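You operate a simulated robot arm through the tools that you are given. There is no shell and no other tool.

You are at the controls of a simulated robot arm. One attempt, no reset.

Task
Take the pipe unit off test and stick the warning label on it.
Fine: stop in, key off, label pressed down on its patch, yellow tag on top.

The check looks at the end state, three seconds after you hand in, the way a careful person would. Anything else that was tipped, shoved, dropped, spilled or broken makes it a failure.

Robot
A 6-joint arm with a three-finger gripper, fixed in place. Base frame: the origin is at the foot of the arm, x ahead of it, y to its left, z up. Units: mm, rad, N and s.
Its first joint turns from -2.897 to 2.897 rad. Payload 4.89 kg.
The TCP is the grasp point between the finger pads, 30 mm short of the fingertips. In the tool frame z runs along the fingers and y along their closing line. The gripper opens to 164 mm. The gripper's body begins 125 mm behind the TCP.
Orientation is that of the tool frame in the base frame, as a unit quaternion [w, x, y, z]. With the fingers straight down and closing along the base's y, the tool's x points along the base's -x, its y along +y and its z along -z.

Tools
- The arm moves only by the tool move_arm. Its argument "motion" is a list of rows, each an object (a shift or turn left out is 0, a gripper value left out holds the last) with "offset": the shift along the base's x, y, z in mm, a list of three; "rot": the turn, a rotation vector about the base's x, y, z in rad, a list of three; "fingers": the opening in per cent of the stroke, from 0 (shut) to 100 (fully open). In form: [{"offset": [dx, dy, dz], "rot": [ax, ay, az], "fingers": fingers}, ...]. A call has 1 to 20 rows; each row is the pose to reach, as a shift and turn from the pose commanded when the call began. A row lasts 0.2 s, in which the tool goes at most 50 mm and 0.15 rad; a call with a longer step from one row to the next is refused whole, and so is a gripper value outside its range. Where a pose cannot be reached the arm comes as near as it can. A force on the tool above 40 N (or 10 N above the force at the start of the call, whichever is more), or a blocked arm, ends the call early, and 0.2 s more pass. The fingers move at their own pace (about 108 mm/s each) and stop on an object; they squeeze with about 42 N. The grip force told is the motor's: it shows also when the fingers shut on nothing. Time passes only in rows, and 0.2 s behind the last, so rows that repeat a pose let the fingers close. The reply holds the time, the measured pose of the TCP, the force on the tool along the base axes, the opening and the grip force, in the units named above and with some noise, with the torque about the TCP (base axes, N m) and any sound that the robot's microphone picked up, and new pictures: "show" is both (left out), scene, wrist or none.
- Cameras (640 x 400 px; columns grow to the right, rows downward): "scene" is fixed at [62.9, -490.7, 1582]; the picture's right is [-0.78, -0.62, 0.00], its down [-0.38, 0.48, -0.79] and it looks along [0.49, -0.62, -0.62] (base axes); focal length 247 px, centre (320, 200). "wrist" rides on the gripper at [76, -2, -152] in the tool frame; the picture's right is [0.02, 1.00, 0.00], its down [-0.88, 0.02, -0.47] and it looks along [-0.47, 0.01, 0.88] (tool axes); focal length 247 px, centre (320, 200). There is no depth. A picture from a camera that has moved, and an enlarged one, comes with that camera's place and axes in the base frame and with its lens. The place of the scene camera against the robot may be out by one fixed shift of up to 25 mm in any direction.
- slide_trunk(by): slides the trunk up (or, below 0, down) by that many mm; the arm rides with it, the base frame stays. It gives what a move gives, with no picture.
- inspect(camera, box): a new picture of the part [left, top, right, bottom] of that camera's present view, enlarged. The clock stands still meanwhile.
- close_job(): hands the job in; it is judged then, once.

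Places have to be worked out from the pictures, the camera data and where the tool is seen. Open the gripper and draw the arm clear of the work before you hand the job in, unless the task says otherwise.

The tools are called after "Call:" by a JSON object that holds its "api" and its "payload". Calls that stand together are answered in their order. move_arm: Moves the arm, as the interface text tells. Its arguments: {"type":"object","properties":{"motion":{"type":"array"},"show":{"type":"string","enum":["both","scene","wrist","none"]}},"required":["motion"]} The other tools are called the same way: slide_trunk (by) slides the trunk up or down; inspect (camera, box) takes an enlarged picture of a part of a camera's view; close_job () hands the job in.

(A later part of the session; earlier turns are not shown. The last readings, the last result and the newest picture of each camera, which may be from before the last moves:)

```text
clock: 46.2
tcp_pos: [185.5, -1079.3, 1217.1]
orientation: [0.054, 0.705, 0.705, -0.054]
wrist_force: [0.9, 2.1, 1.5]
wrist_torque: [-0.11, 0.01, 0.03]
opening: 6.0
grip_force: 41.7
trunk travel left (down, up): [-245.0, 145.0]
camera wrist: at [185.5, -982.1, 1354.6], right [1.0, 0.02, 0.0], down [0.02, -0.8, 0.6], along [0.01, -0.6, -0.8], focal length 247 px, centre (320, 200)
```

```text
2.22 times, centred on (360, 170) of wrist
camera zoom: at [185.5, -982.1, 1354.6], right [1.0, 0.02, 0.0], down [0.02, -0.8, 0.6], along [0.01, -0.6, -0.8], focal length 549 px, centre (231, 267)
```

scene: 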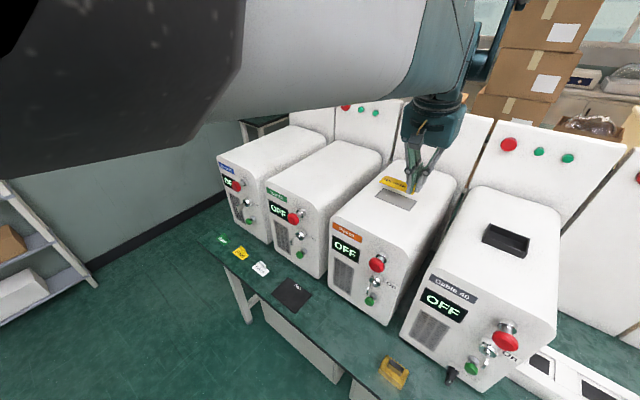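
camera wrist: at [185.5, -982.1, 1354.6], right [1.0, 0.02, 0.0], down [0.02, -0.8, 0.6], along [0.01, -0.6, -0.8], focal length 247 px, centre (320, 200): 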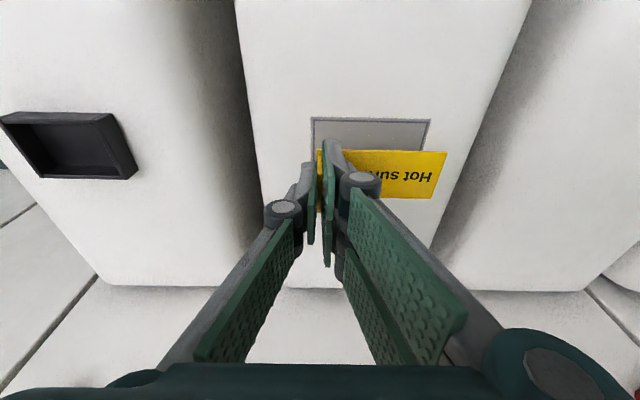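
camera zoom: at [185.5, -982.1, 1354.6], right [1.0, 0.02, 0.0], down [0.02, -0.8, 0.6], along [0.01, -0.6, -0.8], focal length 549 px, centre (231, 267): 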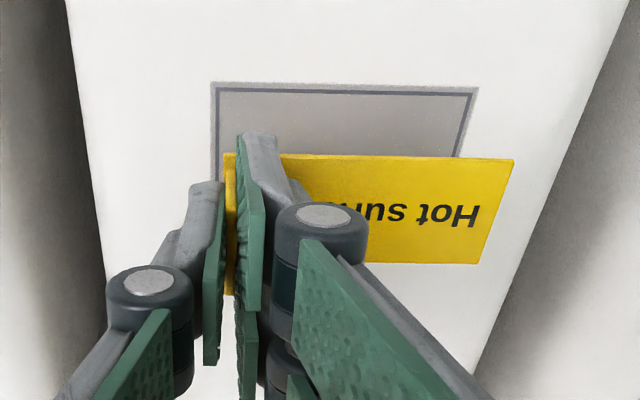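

The label's centre is at ≈(235,-1087.4), the patch's at ≈(233.4,-1086.5): I correct by (−1.6,+0.9) and lower towards the surface (contact expected near TCP z≈1168).

Call:
{"api": "move_arm", "payload": {"motion": [{"offset": [-0.8, 0.5, -15]}, {"offset": [-1.6, 0.9, -30]}, {"offset": [-1.6, 0.9, -38]}, {"offset": [-1.6, 0.9, -42]}, {"offset": [-1.6, 0.9, -43]}]}}

Call:
{"api": "inspect", "payload": {"camera": "wrist", "box": [240, 80, 480, 260]}}

Call:
{"api": "inspect", "payload": {"camera": "scene", "box": [350, 150, 460, 230]}}

```text
clock: 47.4
tcp_pos: [184.5, -1079.2, 1172.0]
orientation: [0.054, 0.705, 0.705, -0.053]
wrist_force: [0.0, 0.8, 0.5]
wrist_torque: [0.03, 0.02, -0.02]
opening: 6.1
grip_force: 42.1
trunk travel left (down, up): [-245.0, 145.0]
camera wrist: at [184.0, -981.3, 1310.7], right [1.0, 0.02, 0.0], down [0.02, -0.8, 0.6], along [0.01, -0.6, -0.8], focal length 247 px, centre (320, 200)
```

scene: 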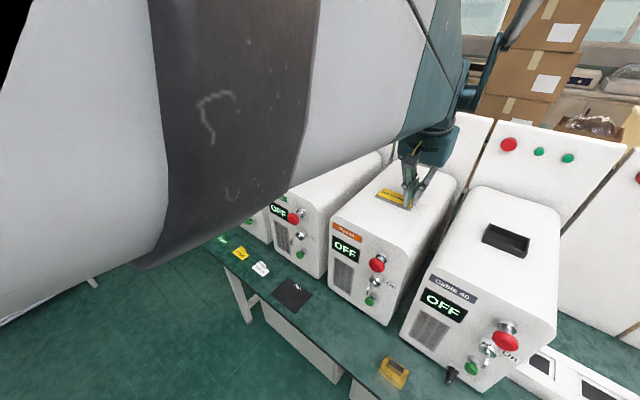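
wrist: 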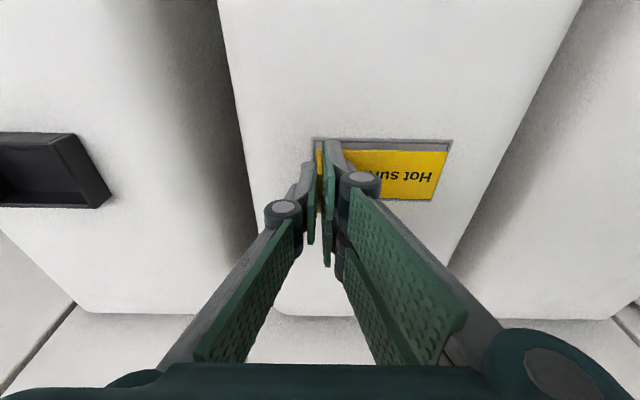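

```text
2.22 times, centred on (360, 170) of wrist
camera zoom: at [184.0, -981.3, 1310.7], right [1.0, 0.02, 0.0], down [0.02, -0.8, 0.6], along [0.01, -0.6, -0.8], focal length 549 px, centre (231, 267)
```

zoom: 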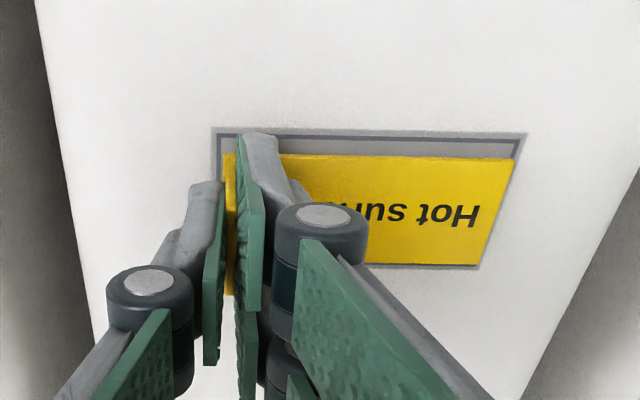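

```text
5.00 times, centred on (405, 190) of scene
camera zoom: at [62.9, -490.7, 1582.0], right [-0.78, -0.62, 0.0], down [-0.38, 0.48, -0.79], along [0.49, -0.62, -0.62], focal length 1237 px, centre (-105, 250)
```

zoom: 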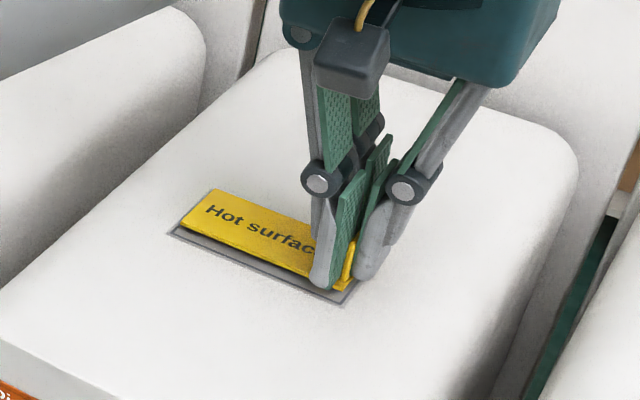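

The label is a few mm above the patch and nearly centred. A final (−0.9,+1.0) correction, then lowering millimetre by millimetre to contact.

Call:
{"api": "move_arm", "payload": {"motion": [{"offset": [-0.9, 1.0, -1]}, {"offset": [-0.9, 1.0, -2]}, {"offset": [-0.9, 1.0, -3]}, {"offset": [-0.9, 1.0, -3.5]}], "show": "none"}}

```text
clock: 48.4
tcp_pos: [184.3, -1078.3, 1169.2]
orientation: [0.054, 0.706, 0.704, -0.054]
wrist_force: [0.1, 0.4, 0.0]
wrist_torque: [0.0, 0.0, -0.02]
opening: 6.0
grip_force: 42.1
trunk travel left (down, up): [-245.0, 145.0]
```

No contact yet at z≈1169.4; continuing in half-millimetre steps.

Call:
{"api": "move_arm", "payload": {"motion": [{"offset": [0, 0, -0.5]}, {"offset": [0, 0, -1.0]}, {"offset": [0, 0, -1.5]}], "show": "none"}}

```text
clock: 49.2
tcp_pos: [184.1, -1076.9, 1167.3]
orientation: [0.054, 0.706, 0.704, -0.052]
wrist_force: [-1.0, 0.2, 0.6]
wrist_torque: [-0.02, 0.0, -0.02]
opening: 6.3
grip_force: 42.5
trunk travel left (down, up): [-245.0, 145.0]
```

Call:
{"api": "move_arm", "payload": {"motion": [{"offset": [0, 0, -0.5]}, {"offset": [0, 0, -1.0]}]}}

Call:
{"api": "inspect", "payload": {"camera": "wrist", "box": [240, 80, 480, 260]}}

Call:
{"api": "inspect", "payload": {"camera": "scene", "box": [370, 160, 440, 220]}}

```text
clock: 49.8
tcp_pos: [184.1, -1077.3, 1167.2]
orientation: [0.054, 0.706, 0.704, -0.054]
wrist_force: [0.3, -2.3, 8.3]
wrist_torque: [-0.14, -0.07, -0.05]
opening: 5.7
grip_force: 41.4
trunk travel left (down, up): [-245.0, 145.0]
camera wrist: at [183.5, -980.1, 1305.2], right [1.0, 0.02, 0.0], down [0.02, -0.8, 0.6], along [0.01, -0.6, -0.8], focal length 247 px, centre (320, 200)
```

scene: 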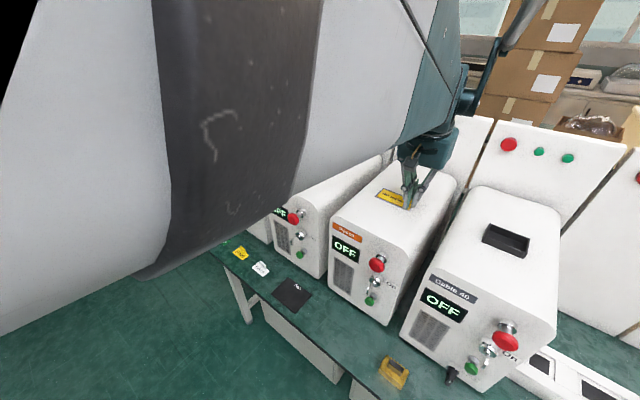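
wrist: 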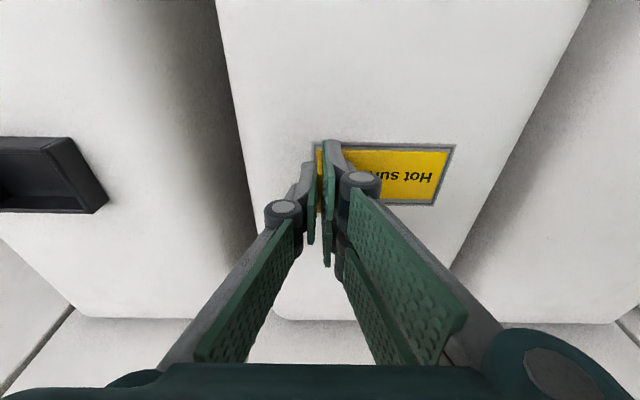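

```text
2.22 times, centred on (360, 170) of wrist
camera zoom: at [183.5, -980.1, 1305.2], right [1.0, 0.02, 0.0], down [0.02, -0.8, 0.6], along [0.01, -0.6, -0.8], focal length 549 px, centre (231, 267)
```

zoom: 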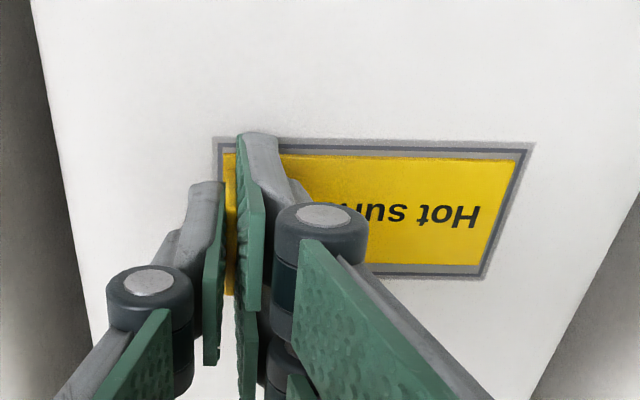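

```text
6.67 times, centred on (405, 190) of scene
camera zoom: at [62.9, -490.7, 1582.0], right [-0.78, -0.62, 0.0], down [-0.38, 0.48, -0.79], along [0.49, -0.62, -0.62], focal length 1649 px, centre (-247, 267)
```

zoom: 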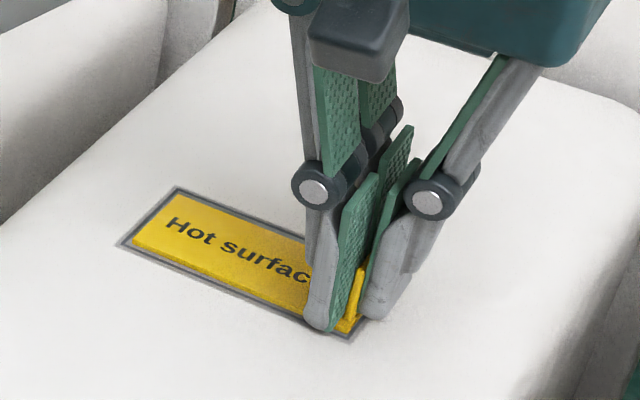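

Contact made (8 N), the label sits neatly inside the patch frame. Releasing the tab and rising straight up.

Call:
{"api": "move_arm", "payload": {"motion": [{"offset": [0, 0, 0], "fingers": 14}, {"offset": [0, 0, 0], "fingers": 27}, {"offset": [0, 0, 0]}, {"offset": [0, 0, 8]}, {"offset": [0, 0, 25]}, {"offset": [0, 0, 55]}]}}

Call:
{"api": "inspect", "payload": {"camera": "wrist", "box": [240, 80, 480, 260]}}

Call:
{"api": "inspect", "payload": {"camera": "scene", "box": [360, 150, 450, 220]}}

```text
clock: 51.2
tcp_pos: [183.9, -1077.4, 1220.9]
orientation: [0.053, 0.706, 0.704, -0.053]
wrist_force: [0.6, -0.8, -0.4]
wrist_torque: [0.08, 0.03, -0.01]
opening: 44.5
grip_force: 0.0
trunk travel left (down, up): [-245.0, 145.0]
camera wrist: at [183.4, -980.9, 1359.1], right [1.0, 0.02, 0.0], down [0.02, -0.8, 0.6], along [0.01, -0.6, -0.8], focal length 247 px, centre (320, 200)
```

scene: 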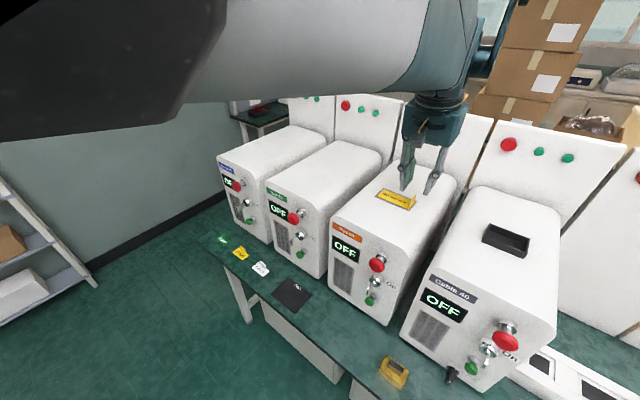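
wrist: 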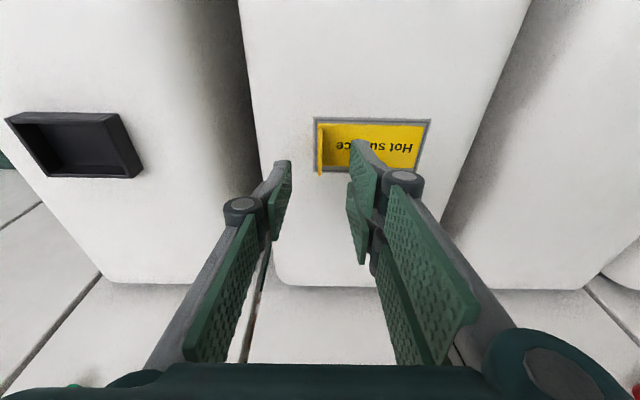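

```text
2.22 times, centred on (360, 170) of wrist
camera zoom: at [183.4, -980.9, 1359.1], right [1.0, 0.02, 0.0], down [0.02, -0.8, 0.6], along [0.01, -0.6, -0.8], focal length 549 px, centre (231, 267)
```

zoom: 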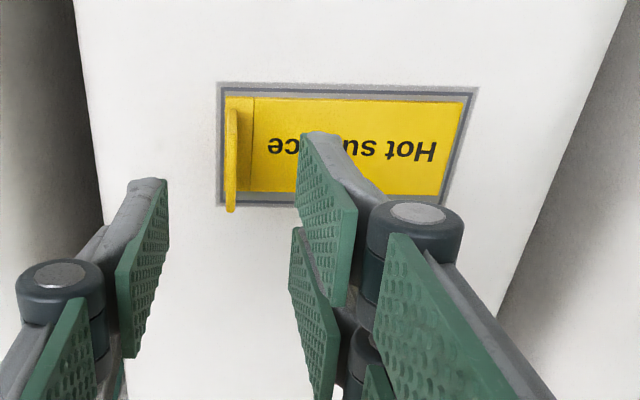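

```text
5.71 times, centred on (405, 185) of scene
camera zoom: at [62.9, -490.7, 1582.0], right [-0.78, -0.62, 0.0], down [-0.38, 0.48, -0.79], along [0.49, -0.62, -0.62], focal length 1414 px, centre (-166, 286)
```

zoom: 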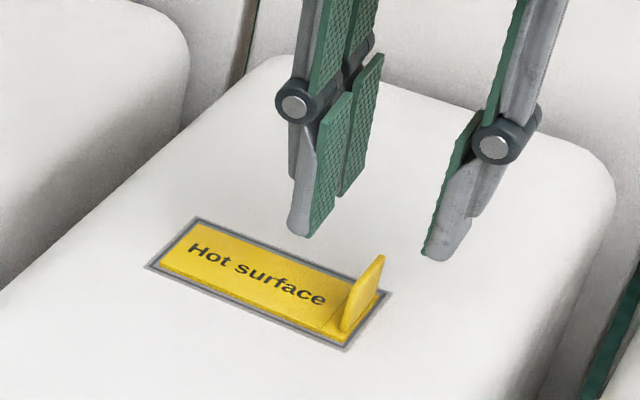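

The label rests square inside its frame. Now to press it: straighten the tool, close the fingers and come above the label's middle (x≈242, y≈-1087).

Call:
{"api": "move_arm", "payload": {"motion": [{"offset": [20, -3, 0], "rot": [0.075, 0, 0], "fingers": 0}, {"offset": [40, -6, 0], "rot": [0.15, 0, 0]}, {"offset": [57, -10, -10], "rot": [0.15, 0, 0]}, {"offset": [57, -10, -35], "rot": [0.15, 0, 0]}, {"offset": [57, -10, -50], "rot": [0.15, 0, 0]}]}}

Call:
{"api": "inspect", "payload": {"camera": "wrist", "box": [200, 80, 440, 260]}}

Call:
{"api": "inspect", "payload": {"camera": "scene", "box": [360, 150, 450, 220]}}

```text
clock: 52.4
tcp_pos: [241.3, -1087.9, 1172.8]
orientation: [0.0, 0.707, 0.707, -0.001]
wrist_force: [0.4, 0.0, 0.4]
wrist_torque: [-0.01, 0.02, 0.02]
opening: 0.0
grip_force: 41.5
trunk travel left (down, up): [-245.0, 145.0]
camera wrist: at [240.1, -1012.4, 1323.1], right [1.0, 0.02, 0.0], down [0.02, -0.88, 0.47], along [0.01, -0.47, -0.88], focal length 247 px, centre (320, 200)
```

scene: 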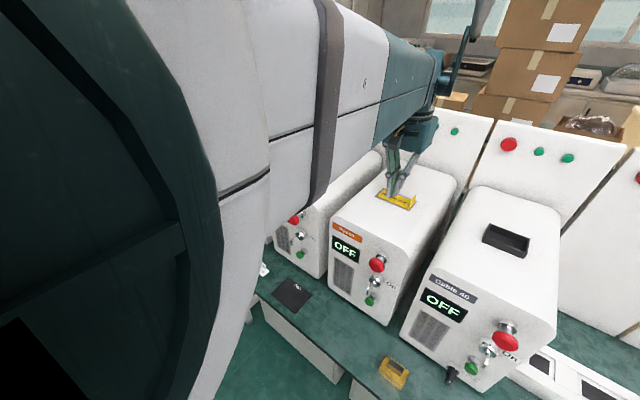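
wrist: 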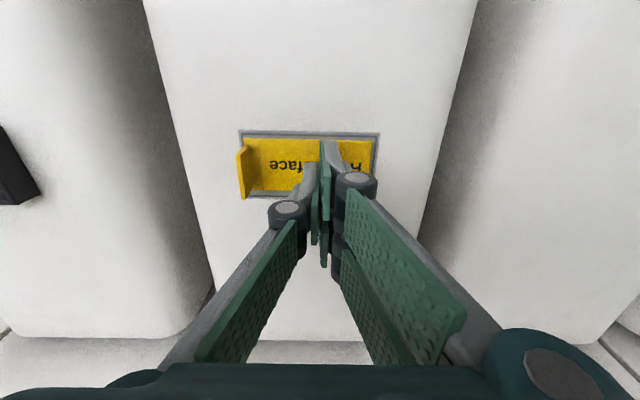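

```text
2.22 times, centred on (320, 170) of wrist
camera zoom: at [240.1, -1012.4, 1323.1], right [1.0, 0.02, 0.0], down [0.02, -0.88, 0.47], along [0.01, -0.47, -0.88], focal length 549 px, centre (320, 267)
```

zoom: 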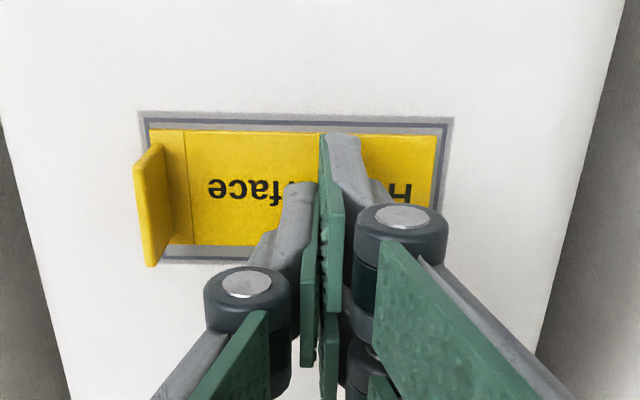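

```text
5.71 times, centred on (405, 185) of scene
camera zoom: at [62.9, -490.7, 1582.0], right [-0.78, -0.62, 0.0], down [-0.38, 0.48, -0.79], along [0.49, -0.62, -0.62], focal length 1414 px, centre (-166, 286)
```

zoom: 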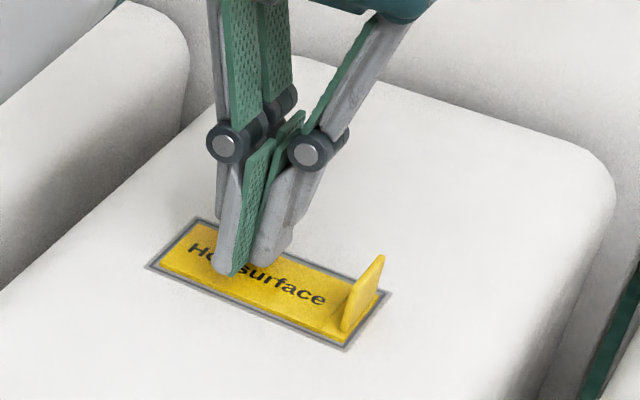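

Fingertips are right over the label. Lowering to contact and pressing in half-millimetre steps.

Call:
{"api": "move_arm", "payload": {"motion": [{"offset": [0, 0, -2]}, {"offset": [0, 0, -4]}, {"offset": [0, 0, -5]}, {"offset": [0, 0, -6]}], "show": "none"}}

Call:
{"api": "move_arm", "payload": {"motion": [{"offset": [0, 0, -0.5]}, {"offset": [0, 0, -1]}, {"offset": [0, 0, -1.5]}], "show": "none"}}

```text
clock: 53.4
tcp_pos: [240.2, -1088.3, 1166.8]
orientation: [0.0, 0.708, 0.706, -0.001]
wrist_force: [0.1, -0.2, 0.0]
wrist_torque: [-0.01, 0.03, -0.01]
opening: 0.0
grip_force: 41.8
trunk travel left (down, up): [-245.0, 145.0]
```

```text
clock: 54.2
tcp_pos: [242.7, -1087.1, 1163.9]
orientation: [0.0, 0.708, 0.707, -0.001]
wrist_force: [-0.8, -0.1, -0.1]
wrist_torque: [0.03, 0.0, -0.04]
opening: 0.0
grip_force: 41.8
trunk travel left (down, up): [-245.0, 145.0]
```

Call:
{"api": "move_arm", "payload": {"motion": [{"offset": [0, 0, -0.5]}, {"offset": [0, 0, -1]}, {"offset": [0, 0, -1.5]}], "show": "none"}}

```text
clock: 55.0
tcp_pos: [241.4, -1088.3, 1163.1]
orientation: [0.001, 0.707, 0.707, -0.001]
wrist_force: [-0.3, -0.2, -0.3]
wrist_torque: [0.01, -0.02, -0.01]
opening: 0.1
grip_force: 41.9
trunk travel left (down, up): [-245.0, 145.0]
```

Still no contact; continuing down in small steps.

Call:
{"api": "move_arm", "payload": {"motion": [{"offset": [0, 0, -0.5]}, {"offset": [0, 0, -1]}, {"offset": [0, 0, -1.5]}], "show": "none"}}

```text
clock: 55.8
tcp_pos: [240.5, -1087.6, 1161.8]
orientation: [0.001, 0.708, 0.707, -0.001]
wrist_force: [-1.1, 1.0, 4.9]
wrist_torque: [0.04, -0.02, -0.03]
opening: 6.0
grip_force: 42.3
trunk travel left (down, up): [-245.0, 145.0]
```

Contact at z≈1161.8 (5 N). Pressing on to ~30 N.

Call:
{"api": "move_arm", "payload": {"motion": [{"offset": [0, 0, -0.4]}, {"offset": [0, 0, -0.8]}, {"offset": [0, 0, -0.8]}], "show": "none"}}

```text
clock: 56.6
tcp_pos: [240.9, -1087.8, 1160.8]
orientation: [0.001, 0.707, 0.707, -0.001]
wrist_force: [1.3, -4.5, 12.4]
wrist_torque: [-0.07, -0.05, -0.01]
opening: 6.1
grip_force: 42.2
trunk travel left (down, up): [-245.0, 145.0]
```

Call:
{"api": "move_arm", "payload": {"motion": [{"offset": [0, 0, -0.5]}, {"offset": [0, 0, -1.0]}, {"offset": [0, 0, -1.4]}, {"offset": [0, 0, -1.4]}]}}

Call:
{"api": "inspect", "payload": {"camera": "wrist", "box": [200, 80, 440, 260]}}

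```text
clock: 57.6
tcp_pos: [242.2, -1086.8, 1161.4]
orientation: [0.002, 0.708, 0.706, -0.002]
wrist_force: [4.2, -11.5, 35.2]
wrist_torque: [-0.18, -0.08, 0.01]
opening: 5.9
grip_force: 42.0
trunk travel left (down, up): [-245.0, 145.0]
camera wrist: at [240.1, -1010.8, 1311.9], right [1.0, 0.02, 0.0], down [0.02, -0.88, 0.48], along [0.01, -0.48, -0.88], focal length 247 px, centre (320, 200)
```

scene: 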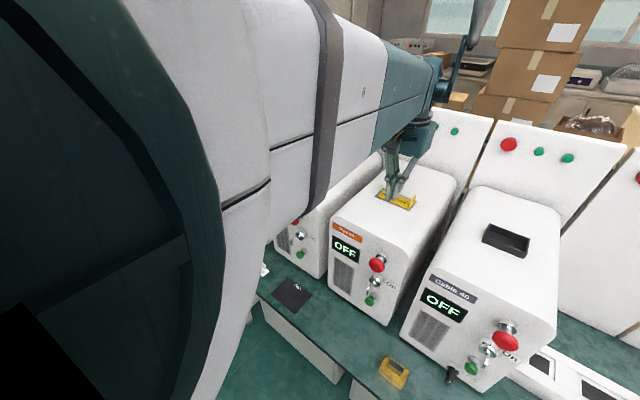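
wrist: 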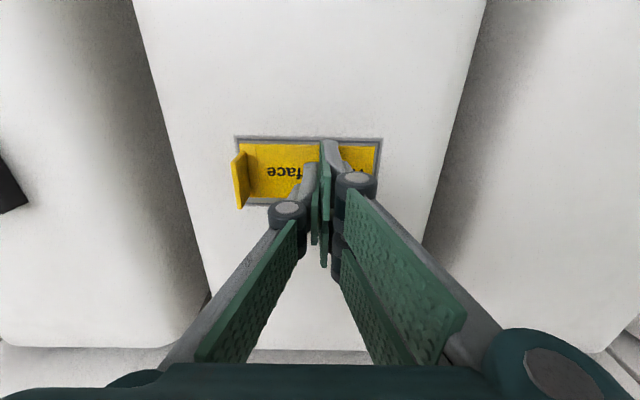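

```text
2.22 times, centred on (320, 170) of wrist
camera zoom: at [240.1, -1010.8, 1311.9], right [1.0, 0.02, 0.0], down [0.02, -0.88, 0.48], along [0.01, -0.48, -0.88], focal length 549 px, centre (320, 267)
```

zoom: 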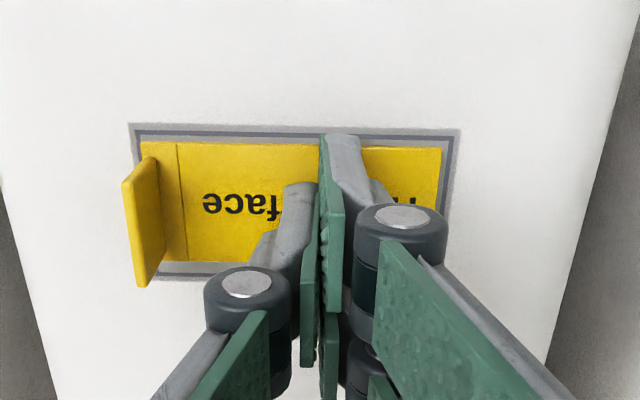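

Pressed with ~35 N at the middle, label still inside the frame. I lift off straight and then press once more nearer each end.

Call:
{"api": "move_arm", "payload": {"motion": [{"offset": [0, 0, 1.0]}, {"offset": [0, 0, 3]}, {"offset": [0, 0, 10]}, {"offset": [0, 0, 18]}]}}

Call:
{"api": "inspect", "payload": {"camera": "wrist", "box": [200, 80, 440, 260]}}

Call:
{"api": "inspect", "payload": {"camera": "scene", "box": [360, 150, 450, 220]}}

```text
clock: 58.6
tcp_pos: [240.8, -1087.1, 1175.7]
orientation: [0.0, 0.708, 0.707, -0.001]
wrist_force: [0.4, -0.6, 0.3]
wrist_torque: [-0.01, -0.01, 0.0]
opening: 0.1
grip_force: 41.9
trunk travel left (down, up): [-245.0, 145.0]
camera wrist: at [240.8, -1011.8, 1328.3], right [1.0, 0.02, 0.0], down [0.02, -0.88, 0.47], along [0.01, -0.47, -0.88], focal length 247 px, centre (320, 200)
```

scene: 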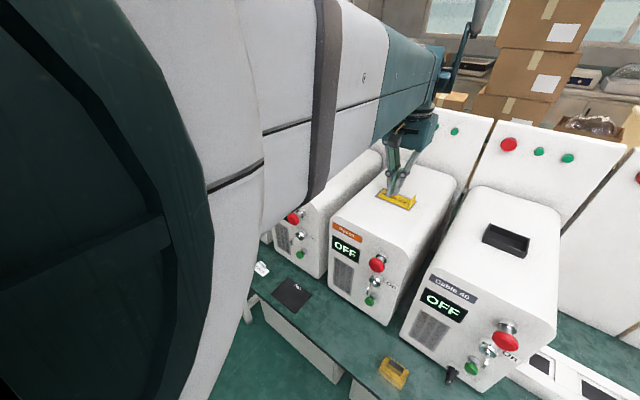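
wrist: 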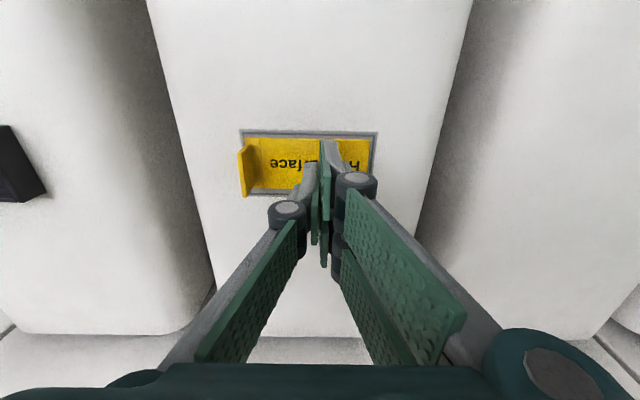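

```text
2.22 times, centred on (320, 170) of wrist
camera zoom: at [240.8, -1011.8, 1328.3], right [1.0, 0.02, 0.0], down [0.02, -0.88, 0.47], along [0.01, -0.47, -0.88], focal length 549 px, centre (320, 267)
```

zoom: 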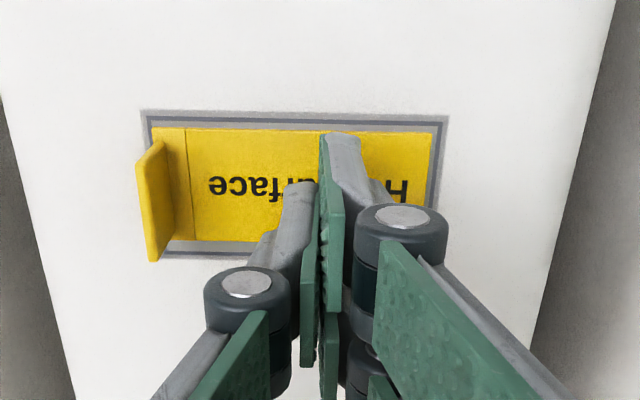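

```text
5.71 times, centred on (405, 185) of scene
camera zoom: at [62.9, -490.7, 1582.0], right [-0.78, -0.62, 0.0], down [-0.38, 0.48, -0.79], along [0.49, -0.62, -0.62], focal length 1414 px, centre (-166, 286)
```

zoom: 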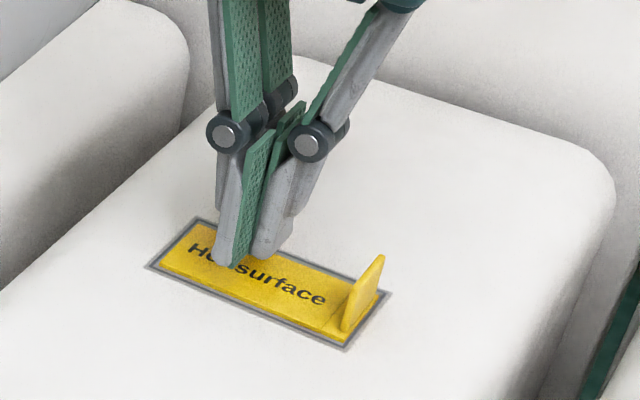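

Label stays put. Pressing also near the right end (x≈268) and then near the tab end (x≈212).

Call:
{"api": "move_arm", "payload": {"motion": [{"offset": [14, 0, 0]}, {"offset": [27, 0, 0]}, {"offset": [27, 0, -8]}, {"offset": [27, 0, -13]}, {"offset": [27, 0, -14.5]}, {"offset": [27, 0, -15.5]}, {"offset": [27, 0, -16.3]}, {"offset": [27, 0, -17]}, {"offset": [27, 0, -17]}], "show": "none"}}

Call:
{"api": "move_arm", "payload": {"motion": [{"offset": [0, 0, 1]}, {"offset": [0, 0, 4]}, {"offset": [0, 0, 15]}, {"offset": [-28, 0, 17]}, {"offset": [-56, 0, 17]}, {"offset": [-56, 0, 9]}, {"offset": [-56, 0, 4]}, {"offset": [-56, 0, 2.5]}, {"offset": [-56, 0, 1.5]}, {"offset": [-56, 0, 0.7]}, {"offset": [-56, 0, 0]}, {"offset": [-56, 0, 0]}], "show": "none"}}

```text
clock: 60.6
tcp_pos: [268.2, -1086.9, 1160.4]
orientation: [0.0, 0.708, 0.707, 0.0]
wrist_force: [2.6, -3.7, 18.0]
wrist_torque: [-0.04, -0.06, 0.07]
opening: 5.9
grip_force: 41.9
trunk travel left (down, up): [-245.0, 145.0]
```

```text
clock: 63.2
tcp_pos: [212.0, -1088.3, 1160.4]
orientation: [0.001, 0.707, 0.707, 0.0]
wrist_force: [0.4, -6.2, 15.7]
wrist_torque: [-0.1, -0.05, -0.06]
opening: 5.9
grip_force: 41.9
trunk travel left (down, up): [-245.0, 145.0]
```

Both ends pressed (16–18 N). Lifting clear to inspect the result.

Call:
{"api": "move_arm", "payload": {"motion": [{"offset": [0, 0, 1]}, {"offset": [0, 0, 4]}, {"offset": [0, 0, 20]}, {"offset": [0, 15, 55]}, {"offset": [0, 50, 90]}]}}

Call:
{"api": "inspect", "payload": {"camera": "wrist", "box": [240, 120, 480, 300]}}

Call:
{"api": "inspect", "payload": {"camera": "scene", "box": [360, 150, 450, 220]}}

```text
clock: 64.4
tcp_pos: [212.4, -1038.6, 1249.1]
orientation: [-0.001, 0.708, 0.707, 0.0]
wrist_force: [-0.4, -2.2, -1.2]
wrist_torque: [0.34, -0.03, 0.02]
opening: 0.1
grip_force: 42.0
trunk travel left (down, up): [-245.0, 145.0]
camera wrist: at [211.7, -962.8, 1400.4], right [1.0, 0.02, 0.0], down [0.02, -0.88, 0.47], along [0.01, -0.47, -0.88], focal length 247 px, centre (320, 200)
```

scene: 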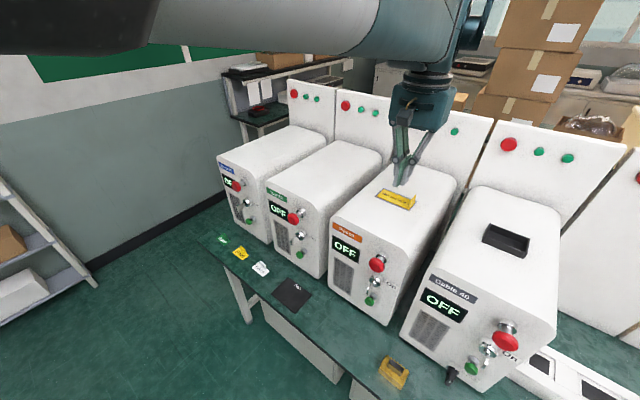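
wrist: 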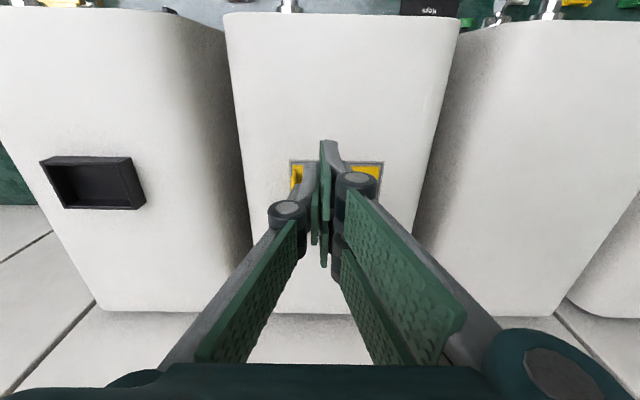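

```text
2.22 times, centred on (360, 210) of wrist
camera zoom: at [211.7, -962.8, 1400.4], right [1.0, 0.02, 0.0], down [0.02, -0.88, 0.47], along [0.01, -0.47, -0.88], focal length 549 px, centre (231, 178)
```

zoom: 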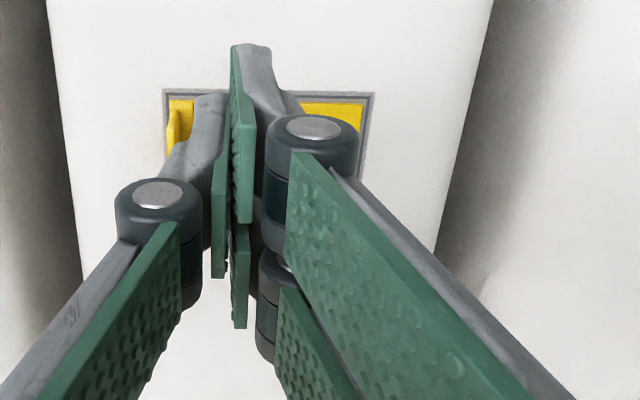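

```text
5.71 times, centred on (405, 185) of scene
camera zoom: at [62.9, -490.7, 1582.0], right [-0.78, -0.62, 0.0], down [-0.38, 0.48, -0.79], along [0.49, -0.62, -0.62], focal length 1414 px, centre (-166, 286)
```

zoom: 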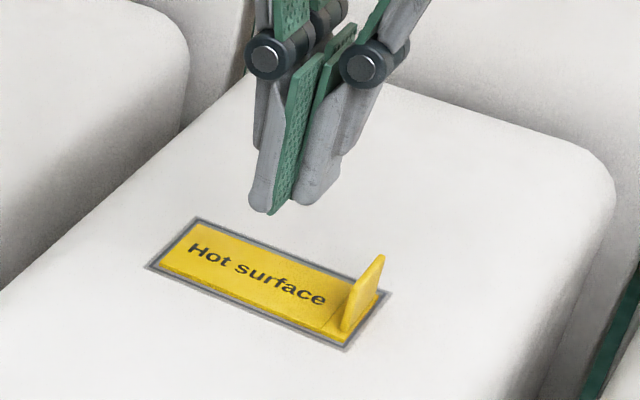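

Label stays flat in its frame. Next the yellow "Hold" tag at about (750,-828): its tab stands along x, so the fingers must close along y. I move clear of the units and turn +90° about z for a closer look at it.

Call:
{"api": "move_arm", "payload": {"motion": [{"offset": [10, 40, 20], "rot": [0, 0, 0.1]}, {"offset": [30, 75, 30], "rot": [0, 0, 0.22]}, {"offset": [55, 110, 30], "rot": [0, 0, 0.34]}, {"offset": [80, 145, 30], "rot": [0, 0, 0.46]}, {"offset": [107, 180, 30], "rot": [0, 0, 0.58]}, {"offset": [135, 212, 20], "rot": [0, 0, 0.7]}, {"offset": [165, 240, 10], "rot": [0, 0, 0.82]}, {"offset": [197, 265, 0], "rot": [0, 0, 0.94]}, {"offset": [230, 290, -15], "rot": [0, 0, 1.06]}, {"offset": [263, 307, -30], "rot": [0, 0, 1.18]}, {"offset": [297, 318, -45], "rot": [0, 0, 1.3]}, {"offset": [325, 318, -65], "rot": [0, 0, 1.44]}, {"offset": [348, 318, -95], "rot": [0, 0, 1.5708]}]}}

```text
clock: 67.2
tcp_pos: [560.1, -719.8, 1154.5]
orientation: [0.001, 0.0, 1.0, 0.0]
wrist_force: [-0.5, 0.6, 0.3]
wrist_torque: [-0.13, -0.11, -0.03]
opening: 0.0
grip_force: 42.1
trunk travel left (down, up): [-245.0, 145.0]
camera wrist: at [484.2, -721.2, 1306.6], right [-0.02, 1.0, 0.0], down [0.88, 0.02, 0.47], along [0.47, 0.01, -0.88], focal length 247 px, centre (320, 200)
```

scene: 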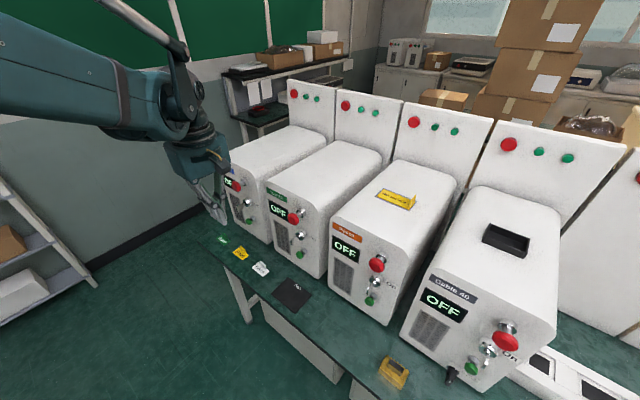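
wrist: 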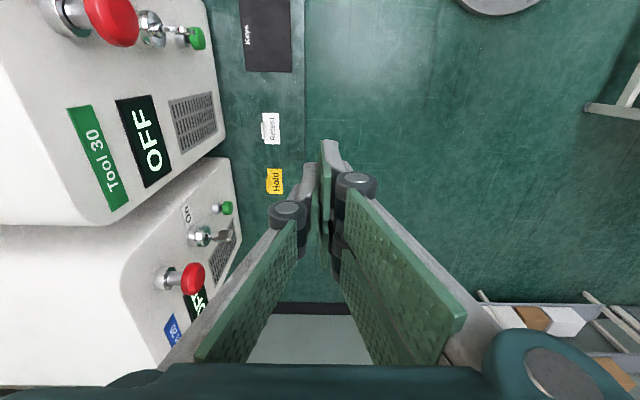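

The Hold tag is visible at pixel (275,180). Zooming in on it, the label on top, and the Sheet 20 panel.

Call:
{"api": "inspect", "payload": {"camera": "wrist", "box": [230, 100, 320, 220]}}

Call:
{"api": "inspect", "payload": {"camera": "wrist", "box": [120, 160, 300, 340]}}

Call:
{"api": "inspect", "payload": {"camera": "scene", "box": [200, 160, 300, 280]}}

Call:
{"api": "inspect", "payload": {"camera": "scene", "box": [340, 170, 440, 320]}}

```text
3.33 times, centred on (275, 160) of wrist
camera zoom: at [484.2, -721.2, 1306.6], right [-0.02, 1.0, 0.0], down [0.88, 0.02, 0.47], along [0.47, 0.01, -0.88], focal length 823 px, centre (470, 333)
```

zoom: 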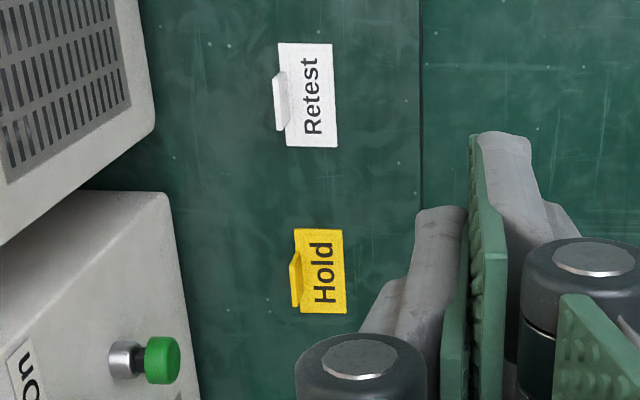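

```text
2.22 times, centred on (210, 250) of wrist
camera zoom: at [484.2, -721.2, 1306.6], right [-0.02, 1.0, 0.0], down [0.88, 0.02, 0.47], along [0.47, 0.01, -0.88], focal length 549 px, centre (564, 89)
```

zoom: 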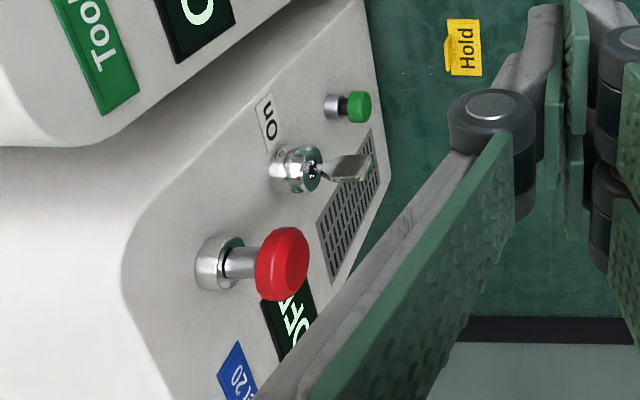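

```text
3.33 times, centred on (250, 220) of scene
camera zoom: at [62.9, -490.7, 1582.0], right [-0.78, -0.62, 0.0], down [-0.38, 0.48, -0.79], along [0.49, -0.62, -0.62], focal length 824 px, centre (553, 133)
```

zoom: 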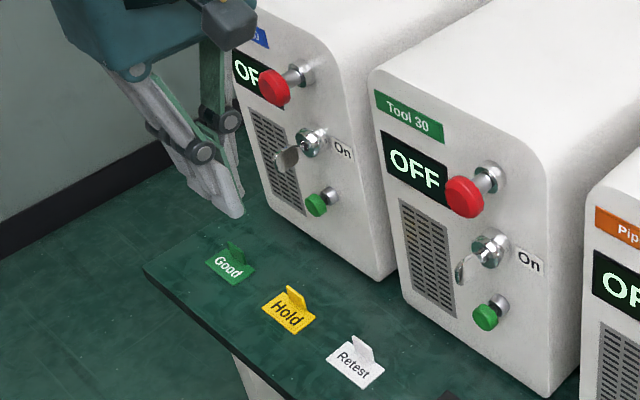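

```text
2.67 times, centred on (390, 245) of scene
camera zoom: at [62.9, -490.7, 1582.0], right [-0.78, -0.62, 0.0], down [-0.38, 0.48, -0.79], along [0.49, -0.62, -0.62], focal length 660 px, centre (133, 80)
```

zoom: 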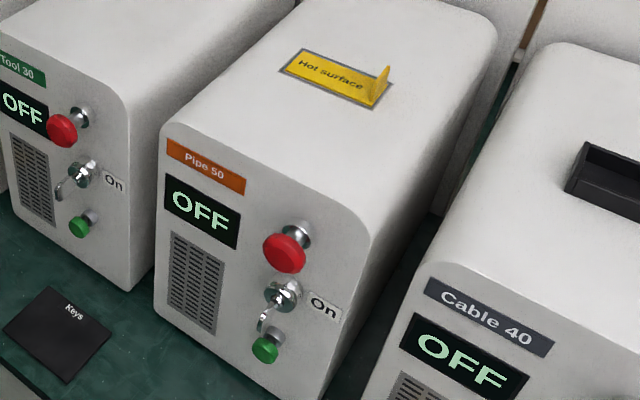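

The Pipe's key matches its OFF neighbours. Let me compare the stop depths precisely at high zoom before going on.

Call:
{"api": "inspect", "payload": {"camera": "scene", "box": [340, 230, 410, 310]}}

Call:
{"api": "inspect", "payload": {"camera": "scene", "box": [260, 180, 330, 260]}}

```text
5.00 times, centred on (375, 270) of scene
camera zoom: at [62.9, -490.7, 1582.0], right [-0.78, -0.62, 0.0], down [-0.38, 0.48, -0.79], along [0.49, -0.62, -0.62], focal length 1237 px, centre (45, -150)
```

zoom: 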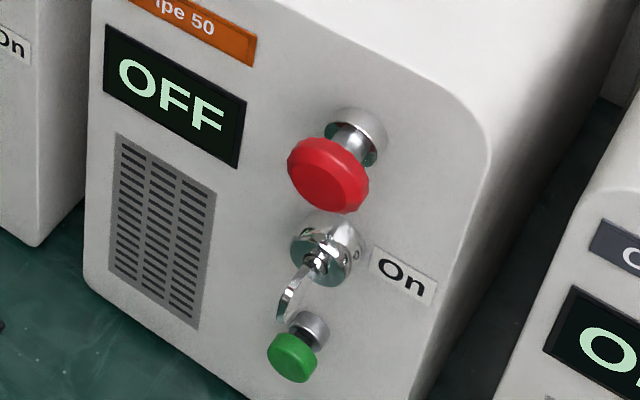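

```text
5.00 times, centred on (295, 220) of scene
camera zoom: at [62.9, -490.7, 1582.0], right [-0.78, -0.62, 0.0], down [-0.38, 0.48, -0.79], along [0.49, -0.62, -0.62], focal length 1237 px, centre (445, 100)
```

zoom: 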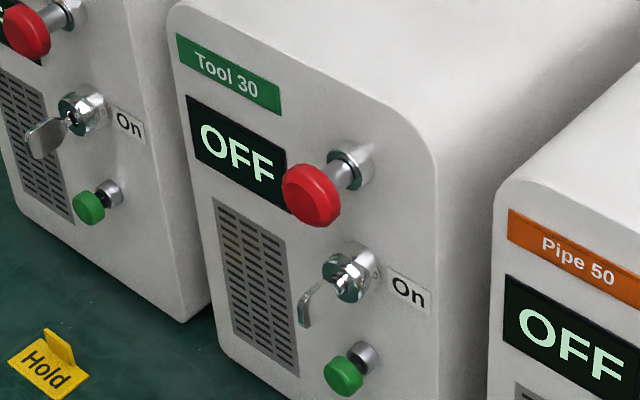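

The stop has moved in ~5 mm and stays (latched). The Hold tag spans x 696–762, y −808…−843, with its tab (x 714–748) at y≈-840. It's far out and in front of Sheet 20's knobs, so I'll lower the trunk for reach and approach leaning 0.45 rad (hand towards −x), first staying at y≈-760.

Call:
{"api": "slide_trunk", "payload": {"by": -150}}

Call:
{"api": "move_arm", "payload": {"motion": [{"offset": [25, -7, -15], "rot": [0, -0.08, 0], "fingers": 24}, {"offset": [50, -14, -30], "rot": [0, -0.16, 0]}, {"offset": [75, -21, -45], "rot": [0, -0.24, 0]}, {"offset": [100, -28, -60], "rot": [0, -0.32, 0]}, {"offset": [122, -35, -75], "rot": [0, -0.39, 0]}, {"offset": [141, -40, -85], "rot": [0, -0.45, 0]}]}}

```text
clock: 69.0
tcp_pos: [558.8, -718.9, 1005.7]
orientation: [0.001, 0.001, 1.0, 0.0]
wrist_force: [0.5, 0.6, 1.0]
wrist_torque: [-0.03, 0.03, 0.02]
opening: 0.0
grip_force: 41.4
trunk travel left (down, up): [-95.0, 295.0]
```

```text
clock: 70.3
tcp_pos: [700.4, -760.5, 920.7]
orientation: [0.224, 0.001, 0.975, 0.0]
wrist_force: [-0.2, 0.2, 0.6]
wrist_torque: [-0.06, -0.03, -0.05]
opening: 39.5
grip_force: 0.0
trunk travel left (down, up): [-95.0, 295.0]
camera wrist: at [566.1, -762.0, 1023.3], right [-0.02, 1.0, -0.01], down [0.59, 0.02, 0.81], along [0.81, 0.01, -0.59], focal length 247 px, centre (320, 200)
```

scene: 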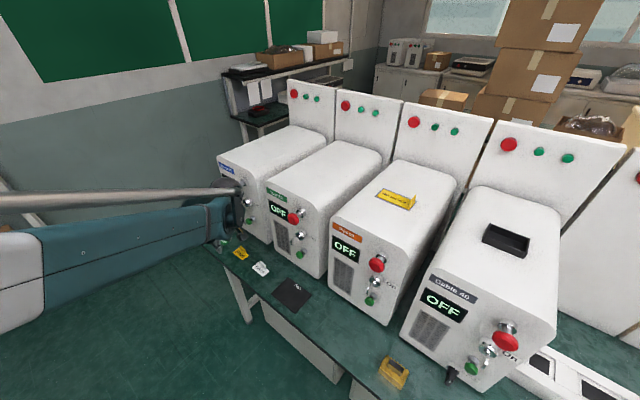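
wrist: 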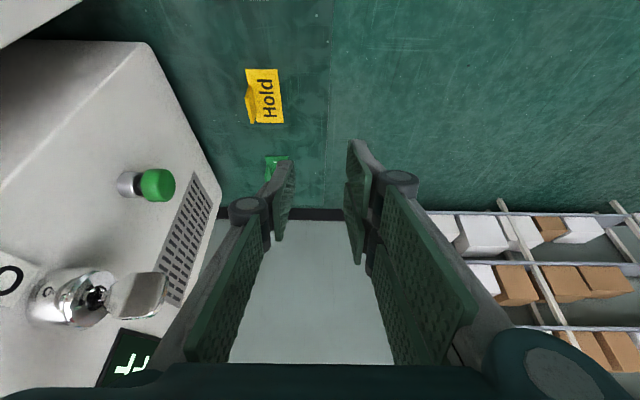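

Reach is fine here. Zooming on the tag to pin down its tab.

Call:
{"api": "inspect", "payload": {"camera": "wrist", "box": [225, 50, 315, 140]}}

Call:
{"api": "inspect", "payload": {"camera": "scene", "box": [200, 200, 290, 290]}}

```text
4.44 times, centred on (270, 95) of wrist
camera zoom: at [566.1, -762.0, 1023.3], right [-0.02, 1.0, -0.01], down [0.59, 0.02, 0.81], along [0.81, 0.01, -0.59], focal length 1098 px, centre (542, 667)
```

zoom: 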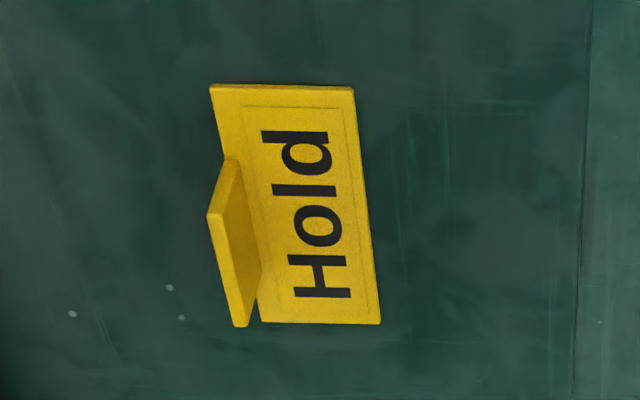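

```text
4.44 times, centred on (245, 245) of scene
camera zoom: at [62.9, -490.7, 1582.0], right [-0.78, -0.62, 0.0], down [-0.38, 0.48, -0.79], along [0.49, -0.62, -0.62], focal length 1099 px, centre (653, 0)
```

zoom: 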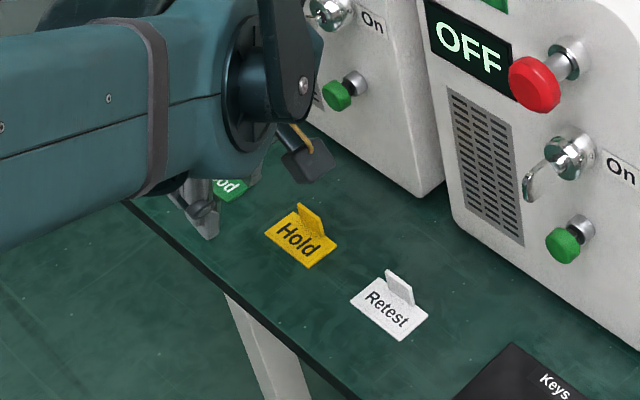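

Tag tab located: x 715–747, y≈-840, top z≈784. I first go down at y=-760, then slide in to y=-840 still 50 mm back along the tool axis.

Call:
{"api": "move_arm", "payload": {"motion": [{"offset": [1, 0, -35]}, {"offset": [3.3, 0, -69.5]}, {"offset": [3.3, -20, -69.5]}, {"offset": [3.3, -40, -69.5]}, {"offset": [3.3, -60, -69.5]}, {"offset": [3.3, -72, -69.5]}, {"offset": [3.3, -80, -69.5]}]}}

Call:
{"api": "inspect", "payload": {"camera": "wrist", "box": [230, 80, 410, 240]}}

```text
clock: 72.0
tcp_pos: [704.3, -839.9, 849.9]
orientation: [0.224, 0.001, 0.975, -0.001]
wrist_force: [-0.3, 0.9, -0.2]
wrist_torque: [-0.02, 0.02, -0.03]
opening: 39.1
grip_force: 0.1
trunk travel left (down, up): [-95.0, 295.0]
camera wrist: at [570.3, -841.8, 952.9], right [-0.02, 1.0, -0.01], down [0.59, 0.02, 0.81], along [0.81, 0.01, -0.59], focal length 247 px, centre (320, 200)
```

scene: 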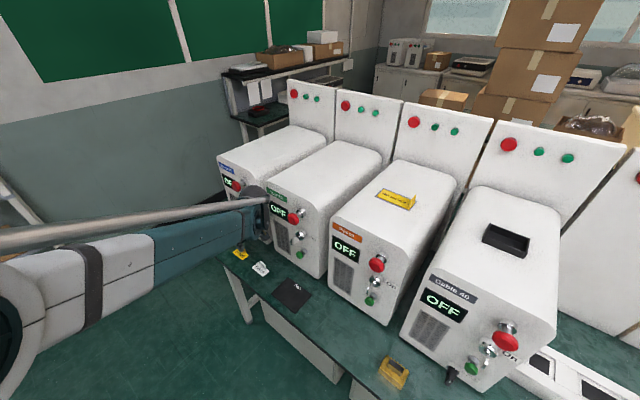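
wrist: 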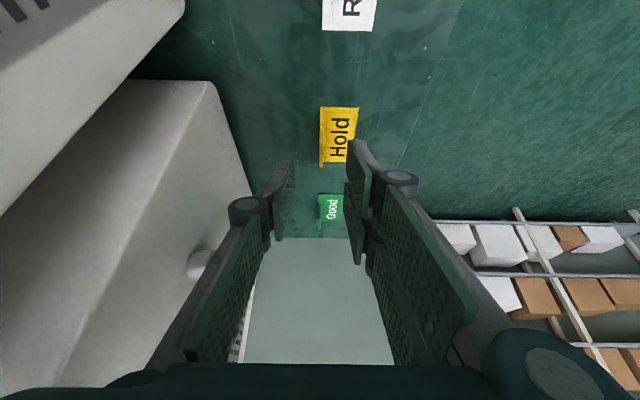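

```text
2.50 times, centred on (320, 160) of wrist
camera zoom: at [570.3, -841.8, 952.9], right [-0.02, 1.0, -0.01], down [0.59, 0.02, 0.81], along [0.81, 0.01, -0.59], focal length 617 px, centre (320, 300)
```

zoom: 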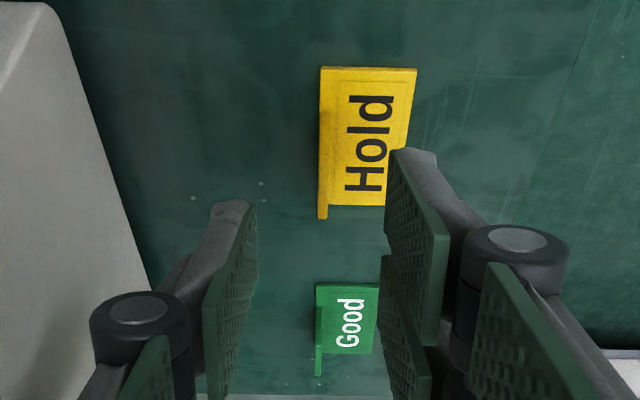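

The tab is edge-on and centred between the fingers. Advancing along the tool axis to grasp depth.

Call:
{"api": "move_arm", "payload": {"motion": [{"offset": [5.4, 0, -11.2]}, {"offset": [10.9, 0, -22.5]}, {"offset": [15.2, 0, -31.5]}, {"offset": [18.5, 0, -38.3]}]}}

Call:
{"api": "inspect", "payload": {"camera": "wrist", "box": [230, 100, 410, 260]}}

```text
clock: 73.0
tcp_pos: [722.1, -838.8, 812.4]
orientation: [0.225, 0.001, 0.974, 0.0]
wrist_force: [-0.5, 0.1, 1.4]
wrist_torque: [-0.04, 0.0, 0.04]
opening: 39.1
grip_force: 0.1
trunk travel left (down, up): [-95.0, 295.0]
camera wrist: at [588.2, -841.9, 915.4], right [-0.02, 1.0, -0.01], down [0.59, 0.02, 0.81], along [0.81, 0.01, -0.59], focal length 247 px, centre (320, 200)
```

scene: 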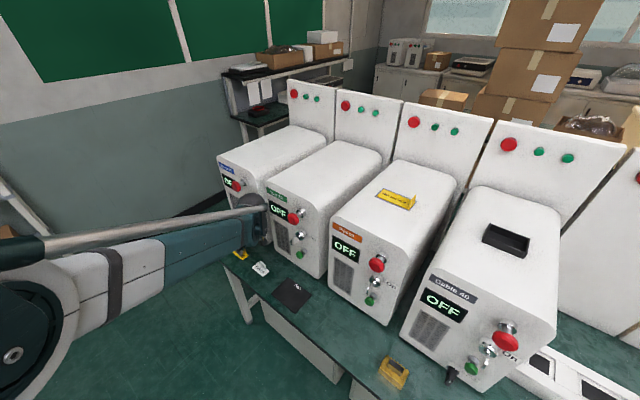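
wrist: 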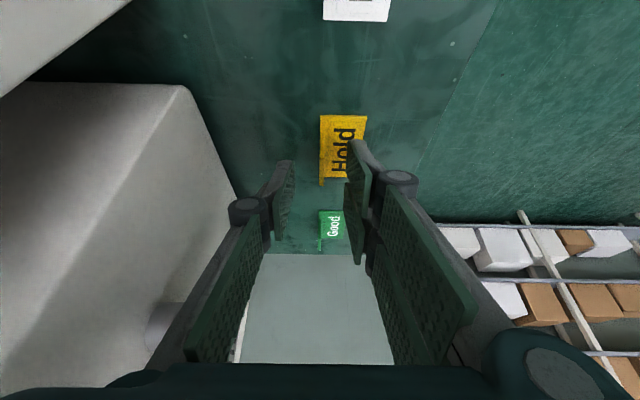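

```text
2.50 times, centred on (320, 180) of wrist
camera zoom: at [588.2, -841.9, 915.4], right [-0.02, 1.0, -0.01], down [0.59, 0.02, 0.81], along [0.81, 0.01, -0.59], focal length 617 px, centre (320, 250)
```

zoom: 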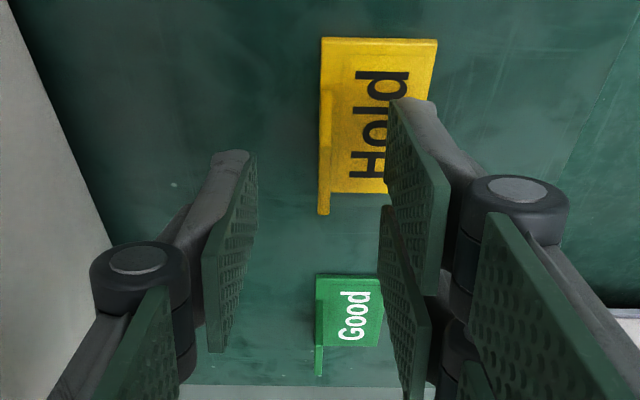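

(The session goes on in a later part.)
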